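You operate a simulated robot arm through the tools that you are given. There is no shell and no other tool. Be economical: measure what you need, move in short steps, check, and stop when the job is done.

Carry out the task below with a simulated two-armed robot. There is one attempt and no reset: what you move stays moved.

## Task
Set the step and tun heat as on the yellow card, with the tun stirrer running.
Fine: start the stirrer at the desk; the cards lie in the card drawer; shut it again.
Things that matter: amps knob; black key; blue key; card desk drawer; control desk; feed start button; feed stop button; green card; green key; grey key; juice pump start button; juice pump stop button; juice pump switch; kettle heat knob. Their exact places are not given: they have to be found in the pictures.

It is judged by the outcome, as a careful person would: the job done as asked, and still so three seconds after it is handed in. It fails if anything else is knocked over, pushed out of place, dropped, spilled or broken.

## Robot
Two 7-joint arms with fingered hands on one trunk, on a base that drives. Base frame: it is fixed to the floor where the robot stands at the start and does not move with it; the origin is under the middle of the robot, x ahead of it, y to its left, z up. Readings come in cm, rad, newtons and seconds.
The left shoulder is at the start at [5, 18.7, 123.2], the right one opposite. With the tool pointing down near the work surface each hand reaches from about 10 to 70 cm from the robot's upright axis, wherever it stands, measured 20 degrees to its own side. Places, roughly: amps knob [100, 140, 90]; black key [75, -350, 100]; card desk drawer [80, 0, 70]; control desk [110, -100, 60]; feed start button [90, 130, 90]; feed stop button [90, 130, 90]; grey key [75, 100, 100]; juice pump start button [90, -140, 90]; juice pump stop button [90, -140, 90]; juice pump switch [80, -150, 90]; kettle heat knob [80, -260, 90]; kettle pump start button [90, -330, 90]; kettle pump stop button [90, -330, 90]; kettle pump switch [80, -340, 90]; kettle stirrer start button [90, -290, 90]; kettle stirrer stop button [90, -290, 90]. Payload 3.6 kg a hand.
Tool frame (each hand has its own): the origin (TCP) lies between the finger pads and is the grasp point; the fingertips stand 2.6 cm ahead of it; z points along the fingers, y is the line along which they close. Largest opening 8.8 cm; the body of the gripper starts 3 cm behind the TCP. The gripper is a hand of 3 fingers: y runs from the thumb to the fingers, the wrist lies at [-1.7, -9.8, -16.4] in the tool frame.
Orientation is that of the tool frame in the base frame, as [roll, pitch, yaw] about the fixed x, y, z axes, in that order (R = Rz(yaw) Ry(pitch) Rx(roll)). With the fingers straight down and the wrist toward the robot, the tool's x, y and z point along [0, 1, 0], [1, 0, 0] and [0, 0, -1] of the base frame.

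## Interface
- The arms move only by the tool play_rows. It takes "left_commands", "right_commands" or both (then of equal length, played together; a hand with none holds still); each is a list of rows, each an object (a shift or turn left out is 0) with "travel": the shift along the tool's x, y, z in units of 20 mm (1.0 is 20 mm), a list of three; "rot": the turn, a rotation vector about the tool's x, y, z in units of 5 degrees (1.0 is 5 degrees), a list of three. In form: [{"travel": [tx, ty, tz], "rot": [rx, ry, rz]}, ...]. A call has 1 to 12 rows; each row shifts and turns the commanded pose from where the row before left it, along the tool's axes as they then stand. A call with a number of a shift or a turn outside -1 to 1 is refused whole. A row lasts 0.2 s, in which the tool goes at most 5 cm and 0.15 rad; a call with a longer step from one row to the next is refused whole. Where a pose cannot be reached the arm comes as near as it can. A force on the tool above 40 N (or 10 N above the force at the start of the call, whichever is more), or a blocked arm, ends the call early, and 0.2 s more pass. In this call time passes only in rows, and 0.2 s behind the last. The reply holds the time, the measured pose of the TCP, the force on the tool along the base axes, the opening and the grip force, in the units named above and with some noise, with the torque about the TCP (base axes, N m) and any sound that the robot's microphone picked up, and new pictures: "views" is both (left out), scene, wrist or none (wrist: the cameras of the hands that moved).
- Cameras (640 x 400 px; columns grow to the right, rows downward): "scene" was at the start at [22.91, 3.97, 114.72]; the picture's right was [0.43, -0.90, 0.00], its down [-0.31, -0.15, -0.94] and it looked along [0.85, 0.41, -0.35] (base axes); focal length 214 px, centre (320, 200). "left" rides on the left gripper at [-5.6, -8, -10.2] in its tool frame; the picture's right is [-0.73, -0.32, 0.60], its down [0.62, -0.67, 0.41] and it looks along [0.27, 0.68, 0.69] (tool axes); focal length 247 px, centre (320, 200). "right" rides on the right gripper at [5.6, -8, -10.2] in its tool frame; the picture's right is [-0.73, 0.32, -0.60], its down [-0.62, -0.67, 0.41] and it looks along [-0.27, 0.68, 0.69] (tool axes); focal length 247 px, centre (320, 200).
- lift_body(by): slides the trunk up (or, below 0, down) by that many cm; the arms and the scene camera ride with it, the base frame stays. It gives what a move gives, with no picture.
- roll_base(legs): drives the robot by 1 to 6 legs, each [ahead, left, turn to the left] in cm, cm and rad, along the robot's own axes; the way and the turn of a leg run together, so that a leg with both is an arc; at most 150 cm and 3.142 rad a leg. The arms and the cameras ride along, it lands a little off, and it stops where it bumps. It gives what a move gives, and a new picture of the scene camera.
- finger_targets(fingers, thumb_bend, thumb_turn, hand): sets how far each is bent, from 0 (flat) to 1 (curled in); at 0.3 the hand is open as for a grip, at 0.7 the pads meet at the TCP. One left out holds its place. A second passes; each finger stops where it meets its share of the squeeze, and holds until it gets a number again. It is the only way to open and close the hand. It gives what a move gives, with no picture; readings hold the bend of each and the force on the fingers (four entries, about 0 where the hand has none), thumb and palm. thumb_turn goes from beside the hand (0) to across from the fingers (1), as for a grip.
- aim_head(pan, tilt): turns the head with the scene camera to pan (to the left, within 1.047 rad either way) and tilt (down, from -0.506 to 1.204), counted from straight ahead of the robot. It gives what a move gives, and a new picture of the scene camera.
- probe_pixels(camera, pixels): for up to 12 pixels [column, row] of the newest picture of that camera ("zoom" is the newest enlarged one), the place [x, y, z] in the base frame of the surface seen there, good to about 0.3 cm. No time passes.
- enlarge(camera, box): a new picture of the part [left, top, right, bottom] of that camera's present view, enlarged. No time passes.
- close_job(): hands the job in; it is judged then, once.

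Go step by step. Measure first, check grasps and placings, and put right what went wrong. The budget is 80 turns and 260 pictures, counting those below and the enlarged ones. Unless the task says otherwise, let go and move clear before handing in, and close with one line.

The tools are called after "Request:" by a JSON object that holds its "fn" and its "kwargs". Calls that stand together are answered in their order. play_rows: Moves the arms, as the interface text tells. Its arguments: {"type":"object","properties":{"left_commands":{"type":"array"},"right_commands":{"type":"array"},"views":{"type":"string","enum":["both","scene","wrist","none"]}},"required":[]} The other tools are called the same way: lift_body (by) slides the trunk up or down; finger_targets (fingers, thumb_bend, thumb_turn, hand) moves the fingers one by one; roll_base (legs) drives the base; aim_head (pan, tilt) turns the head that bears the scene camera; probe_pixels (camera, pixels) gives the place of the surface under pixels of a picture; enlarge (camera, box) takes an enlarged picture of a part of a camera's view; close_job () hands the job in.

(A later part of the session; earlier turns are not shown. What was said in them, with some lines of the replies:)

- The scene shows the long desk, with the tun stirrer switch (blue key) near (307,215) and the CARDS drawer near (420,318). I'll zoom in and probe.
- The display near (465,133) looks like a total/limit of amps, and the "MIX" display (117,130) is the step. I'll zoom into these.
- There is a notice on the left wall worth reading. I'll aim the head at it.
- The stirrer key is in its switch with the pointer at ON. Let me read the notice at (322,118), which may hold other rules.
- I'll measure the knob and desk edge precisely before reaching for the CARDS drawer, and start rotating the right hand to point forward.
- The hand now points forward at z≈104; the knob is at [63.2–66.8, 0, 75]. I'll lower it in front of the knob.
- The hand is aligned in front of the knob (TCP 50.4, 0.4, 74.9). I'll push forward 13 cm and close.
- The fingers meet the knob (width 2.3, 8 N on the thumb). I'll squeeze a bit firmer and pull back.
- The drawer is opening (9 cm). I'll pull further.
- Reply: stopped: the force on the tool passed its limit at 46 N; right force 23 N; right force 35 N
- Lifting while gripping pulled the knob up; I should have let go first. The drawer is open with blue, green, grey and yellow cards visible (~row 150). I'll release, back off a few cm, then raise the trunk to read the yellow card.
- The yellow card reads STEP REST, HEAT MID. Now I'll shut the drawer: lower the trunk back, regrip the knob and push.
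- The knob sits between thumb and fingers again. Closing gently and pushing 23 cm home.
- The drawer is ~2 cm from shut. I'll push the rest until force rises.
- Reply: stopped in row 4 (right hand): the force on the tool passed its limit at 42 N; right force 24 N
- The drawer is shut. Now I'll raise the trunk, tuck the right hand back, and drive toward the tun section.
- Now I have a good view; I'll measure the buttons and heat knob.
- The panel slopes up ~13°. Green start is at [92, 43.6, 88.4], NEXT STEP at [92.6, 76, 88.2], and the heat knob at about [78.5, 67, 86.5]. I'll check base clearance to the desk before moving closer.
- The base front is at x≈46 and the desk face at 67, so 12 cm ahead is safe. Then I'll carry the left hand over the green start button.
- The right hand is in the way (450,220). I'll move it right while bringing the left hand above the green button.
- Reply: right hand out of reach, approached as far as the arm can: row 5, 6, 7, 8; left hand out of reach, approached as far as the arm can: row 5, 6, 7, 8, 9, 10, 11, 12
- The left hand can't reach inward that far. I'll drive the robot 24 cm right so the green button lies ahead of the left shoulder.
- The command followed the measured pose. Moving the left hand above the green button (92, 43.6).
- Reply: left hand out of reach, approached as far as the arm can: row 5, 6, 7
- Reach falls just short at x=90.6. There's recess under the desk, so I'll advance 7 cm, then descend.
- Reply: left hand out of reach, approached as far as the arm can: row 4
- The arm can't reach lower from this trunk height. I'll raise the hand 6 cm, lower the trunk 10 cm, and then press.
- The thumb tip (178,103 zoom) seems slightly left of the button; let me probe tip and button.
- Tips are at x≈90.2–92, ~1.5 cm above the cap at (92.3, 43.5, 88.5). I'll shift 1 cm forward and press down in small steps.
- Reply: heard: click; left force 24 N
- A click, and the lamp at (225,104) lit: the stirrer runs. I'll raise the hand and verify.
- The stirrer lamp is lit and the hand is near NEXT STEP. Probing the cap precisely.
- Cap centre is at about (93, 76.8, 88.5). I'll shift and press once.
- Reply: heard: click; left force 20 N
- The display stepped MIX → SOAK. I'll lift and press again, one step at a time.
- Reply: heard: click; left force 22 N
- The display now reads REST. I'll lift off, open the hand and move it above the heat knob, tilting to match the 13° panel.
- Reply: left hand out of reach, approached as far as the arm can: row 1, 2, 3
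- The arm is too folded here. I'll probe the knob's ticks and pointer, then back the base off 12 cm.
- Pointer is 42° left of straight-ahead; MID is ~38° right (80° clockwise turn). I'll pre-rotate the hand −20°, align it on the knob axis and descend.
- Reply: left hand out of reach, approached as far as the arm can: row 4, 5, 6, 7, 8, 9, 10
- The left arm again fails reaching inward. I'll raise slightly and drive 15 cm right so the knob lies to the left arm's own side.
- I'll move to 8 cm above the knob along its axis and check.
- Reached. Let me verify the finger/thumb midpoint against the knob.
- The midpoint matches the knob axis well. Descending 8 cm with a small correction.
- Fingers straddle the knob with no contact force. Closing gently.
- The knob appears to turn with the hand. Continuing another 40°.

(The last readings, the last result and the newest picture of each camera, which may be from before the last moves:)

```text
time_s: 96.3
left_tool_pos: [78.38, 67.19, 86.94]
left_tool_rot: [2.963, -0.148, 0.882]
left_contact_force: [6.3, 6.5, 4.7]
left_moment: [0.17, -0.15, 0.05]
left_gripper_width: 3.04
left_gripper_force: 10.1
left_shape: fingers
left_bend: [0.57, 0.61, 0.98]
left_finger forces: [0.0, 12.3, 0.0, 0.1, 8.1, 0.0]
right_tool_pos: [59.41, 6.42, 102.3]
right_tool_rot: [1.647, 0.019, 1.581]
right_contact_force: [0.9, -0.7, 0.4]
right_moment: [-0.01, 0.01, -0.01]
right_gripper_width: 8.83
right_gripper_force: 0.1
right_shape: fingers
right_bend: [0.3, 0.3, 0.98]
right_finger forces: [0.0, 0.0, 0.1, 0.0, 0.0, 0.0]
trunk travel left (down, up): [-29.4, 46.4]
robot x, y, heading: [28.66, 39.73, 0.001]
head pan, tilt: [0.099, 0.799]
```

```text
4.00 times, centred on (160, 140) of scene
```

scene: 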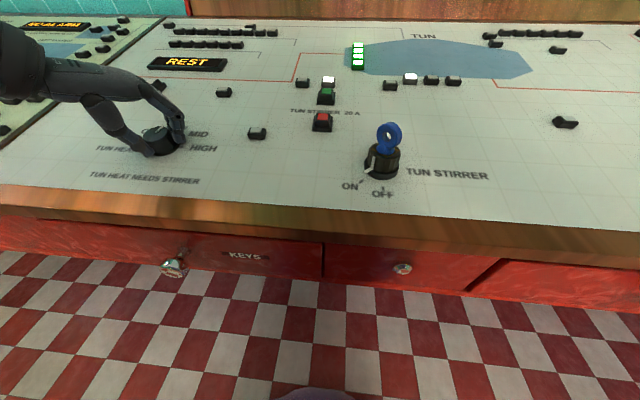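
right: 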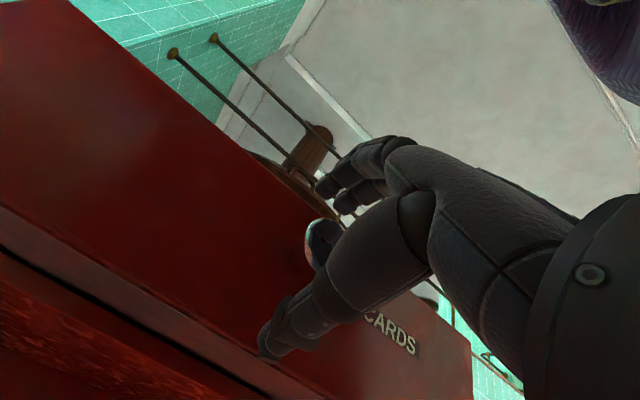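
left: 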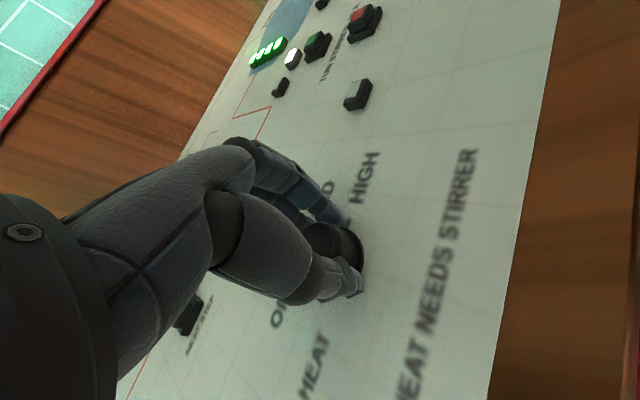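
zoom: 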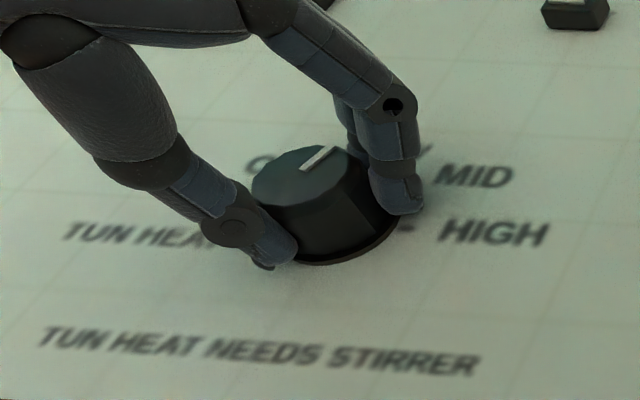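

The pointer moved and the first of the heat lamps lit at (410,78), likely LOW. I'll turn ~20° more.

Request:
{"fn": "play_rows", "kwargs": {"left_commands": [{"rot": [0, 0, 1]}, {"rot": [0, 0, 1]}, {"rot": [0, 0, 1]}, {"rot": [0, 0, 1]}], "views": "scene"}}

Request:
{"fn": "enlarge", "kwargs": {"camera": "scene", "box": [110, 90, 210, 190]}}

Request:
{"fn": "probe_pixels", "kwargs": {"camera": "zoom", "pixels": [[300, 168], [345, 158], [310, 170], [350, 165]]}}

```text
time_s: 97.3
left_tool_pos: [78.24, 67.12, 86.82]
left_tool_rot: [3.023, -0.199, 0.533]
left_contact_force: [6.7, 5.0, 6.1]
left_moment: [0.14, -0.11, 0.0]
left_gripper_width: 3.08
left_gripper_force: 9.5
left_shape: fingers
left_bend: [0.58, 0.6, 0.98]
left_finger forces: [0.0, 10.1, 0.1, 0.0, 9.4, 0.0]
right_tool_pos: [59.26, 6.38, 102.22]
right_tool_rot: [1.647, 0.018, 1.581]
right_contact_force: [-0.5, 0.0, -0.2]
right_moment: [0.0, -0.02, 0.02]
right_gripper_width: 8.86
right_gripper_force: 0.0
right_shape: fingers
right_bend: [0.3, 0.3, 0.98]
right_finger forces: [0.0, 0.0, 0.0, 0.0, 0.0, 0.0]
trunk travel left (down, up): [-29.4, 46.4]
robot x, y, heading: [28.4, 39.84, 0.003]
head pan, tilt: [0.099, 0.799]
```

scene: 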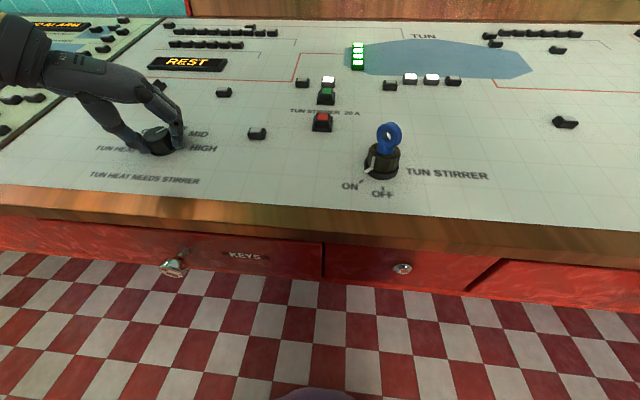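

```text
4.00 times, centred on (160, 140) of scene
```

zoom: 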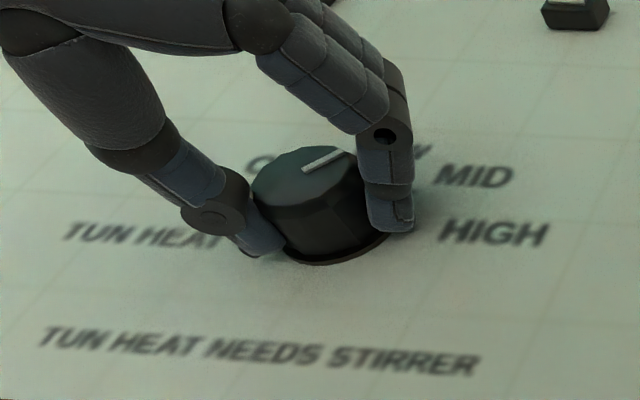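

```text
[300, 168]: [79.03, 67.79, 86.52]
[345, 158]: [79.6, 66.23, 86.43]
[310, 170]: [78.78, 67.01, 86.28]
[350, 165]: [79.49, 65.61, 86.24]
```

Two heat lamps are lit, so it reads MID. I'll release, back off along the axis, and check.

Request:
{"fn": "finger_targets", "kwargs": {"hand": "left", "fingers": 0.3, "thumb_bend": 0.3}}

Request:
{"fn": "play_rows", "kwargs": {"left_commands": [{"travel": [0, 0, -0.5]}, {"travel": [0, 0, -1]}, {"travel": [0, 0, -1]}, {"travel": [0, 0, -1]}, {"travel": [0, 0, -1]}, {"travel": [0, 0, -1]}, {"travel": [0, 0, -1]}], "views": "scene"}}

Request:
{"fn": "enlarge", "kwargs": {"camera": "scene", "box": [110, 90, 230, 190]}}

Request:
{"fn": "enlarge", "kwargs": {"camera": "scene", "box": [280, 40, 480, 210]}}

```text
time_s: 98.3
left_tool_pos: [78.21, 67.12, 86.97]
left_tool_rot: [3.021, -0.199, 0.533]
left_contact_force: [-0.9, 1.2, -0.4]
left_moment: [0.03, 0.03, 0.0]
left_gripper_width: 8.81
left_gripper_force: 0.1
left_shape: fingers
left_bend: [0.3, 0.3, 0.98]
left_finger forces: [0.1, 0.1, 0.0, 0.0, 0.0, 0.1]
right_tool_pos: [59.33, 6.48, 102.23]
right_tool_rot: [1.644, 0.017, 1.58]
right_contact_force: [0.0, 0.2, 0.8]
right_moment: [0.0, 0.0, -0.02]
right_gripper_width: 8.81
right_gripper_force: 0.0
right_shape: fingers
right_bend: [0.3, 0.3, 0.98]
right_finger forces: [0.0, 0.1, 0.0, 0.0, 0.0, 0.0]
trunk travel left (down, up): [-29.4, 46.4]
robot x, y, heading: [28.37, 39.88, 0.006]
head pan, tilt: [0.099, 0.799]
```

```text
time_s: 99.9
left_tool_pos: [75.18, 67.32, 99.46]
left_tool_rot: [3.023, -0.2, 0.533]
left_contact_force: [0.4, -0.2, -0.2]
left_moment: [-0.02, 0.0, 0.01]
left_gripper_width: 8.78
left_gripper_force: 0.0
left_shape: fingers
left_bend: [0.3, 0.3, 0.98]
left_finger forces: [0.0, 0.1, 0.0, 0.0, 0.1, 0.0]
right_tool_pos: [59.26, 6.29, 102.21]
right_tool_rot: [1.645, 0.018, 1.578]
right_contact_force: [0.5, 0.1, 0.5]
right_moment: [0.02, 0.0, 0.02]
right_gripper_width: 8.86
right_gripper_force: 0.0
right_shape: fingers
right_bend: [0.3, 0.3, 0.98]
right_finger forces: [0.0, 0.0, 0.0, 0.0, 0.0, 0.0]
trunk travel left (down, up): [-29.4, 46.4]
robot x, y, heading: [28.76, 40.21, -0.002]
head pan, tilt: [0.099, 0.799]
```

scene: 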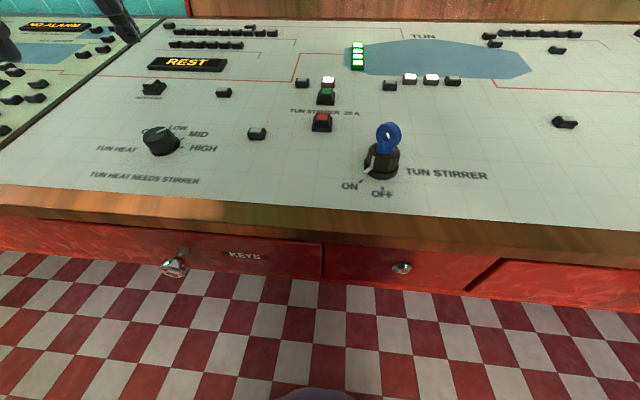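

```text
4.00 times, centred on (170, 140) of scene
```

zoom: 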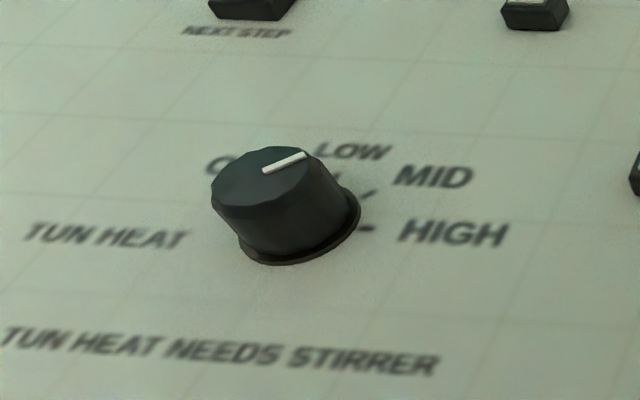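

```text
2.35 times, centred on (380, 125) of scene
```

zoom: 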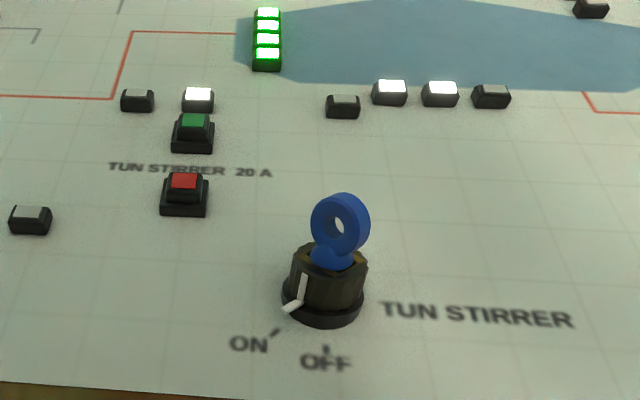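

REST is shown, the stirrer lamp is on and two heat lamps are lit. One last check of the pointer angle and drawer.

Request:
{"fn": "enlarge", "kwargs": {"camera": "scene", "box": [130, 110, 190, 160]}}

Request:
{"fn": "probe_pixels", "kwargs": {"camera": "scene", "pixels": [[156.3, 132.3], [165.5, 128.8]]}}

Request:
{"fn": "aim_head", "kwargs": {"pan": -0.4, "tilt": 0.9}}

```text
8.00 times, centred on (160, 135) of scene
```

zoom: 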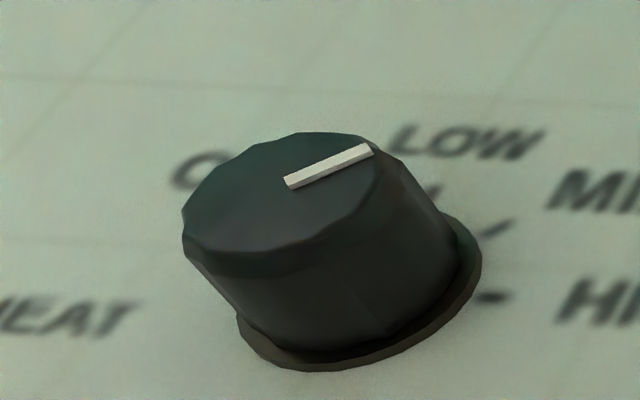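

```text
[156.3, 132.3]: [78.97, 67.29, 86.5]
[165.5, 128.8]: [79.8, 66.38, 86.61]
```

```text
time_s: 100.9
left_tool_pos: [75.32, 67.18, 99.51]
left_tool_rot: [3.022, -0.199, 0.534]
left_contact_force: [0.2, 0.1, -0.4]
left_moment: [0.02, -0.03, 0.07]
left_gripper_width: 8.8
left_gripper_force: 0.0
left_shape: fingers
left_bend: [0.3, 0.3, 0.98]
left_finger forces: [0.1, 0.0, 0.0, 0.0, 0.0, 0.0]
right_tool_pos: [59.37, 6.31, 102.24]
right_tool_rot: [1.645, 0.018, 1.581]
right_contact_force: [0.1, 0.1, 1.2]
right_moment: [0.0, 0.0, 0.02]
right_gripper_width: 8.87
right_gripper_force: 0.0
right_shape: fingers
right_bend: [0.3, 0.3, 0.98]
right_finger forces: [0.0, 0.1, 0.1, 0.1, 0.1, 0.1]
trunk travel left (down, up): [-29.4, 46.4]
robot x, y, heading: [28.46, 40.15, -0.003]
head pan, tilt: [-0.4, 0.901]
```

scene: 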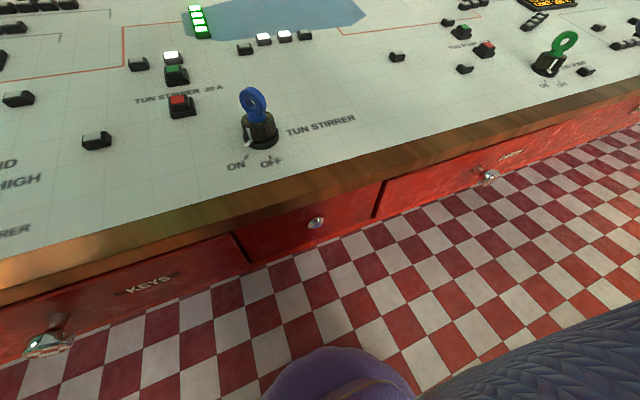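

The pointer sits at MID with two lamps lit. I'll confirm that the cards drawer face is flush with its neighbours.

Request:
{"fn": "probe_pixels", "kwargs": {"camera": "scene", "pixels": [[430, 195], [400, 200], [350, 210], [280, 230], [560, 150], [540, 155], [490, 177]]}}

Request:
{"fn": "enlarge", "kwargs": {"camera": "scene", "box": [340, 110, 640, 260]}}

```text
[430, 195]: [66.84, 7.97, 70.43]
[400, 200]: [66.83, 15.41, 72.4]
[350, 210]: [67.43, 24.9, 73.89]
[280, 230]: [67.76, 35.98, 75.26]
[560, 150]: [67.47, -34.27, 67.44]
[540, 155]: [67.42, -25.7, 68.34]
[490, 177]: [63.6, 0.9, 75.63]
```

```text
2.13 times, centred on (490, 185) of scene
```

zoom: 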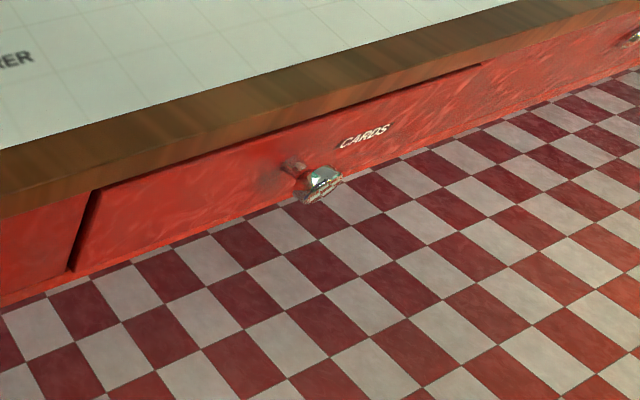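

The drawer face is at x≈66.8, as it was at the start, so it is shut. REST, MID and the running stirrer are all confirmed, so I'm handing in.

Request:
{"fn": "close_job", "kwargs": {}}

```text
The job is handed in.
```

The job is handed in: the step display reads REST and the tun heat is at MID, as on the yellow card. The tun stirrer is running, started at the desk, and the card drawer is shut.
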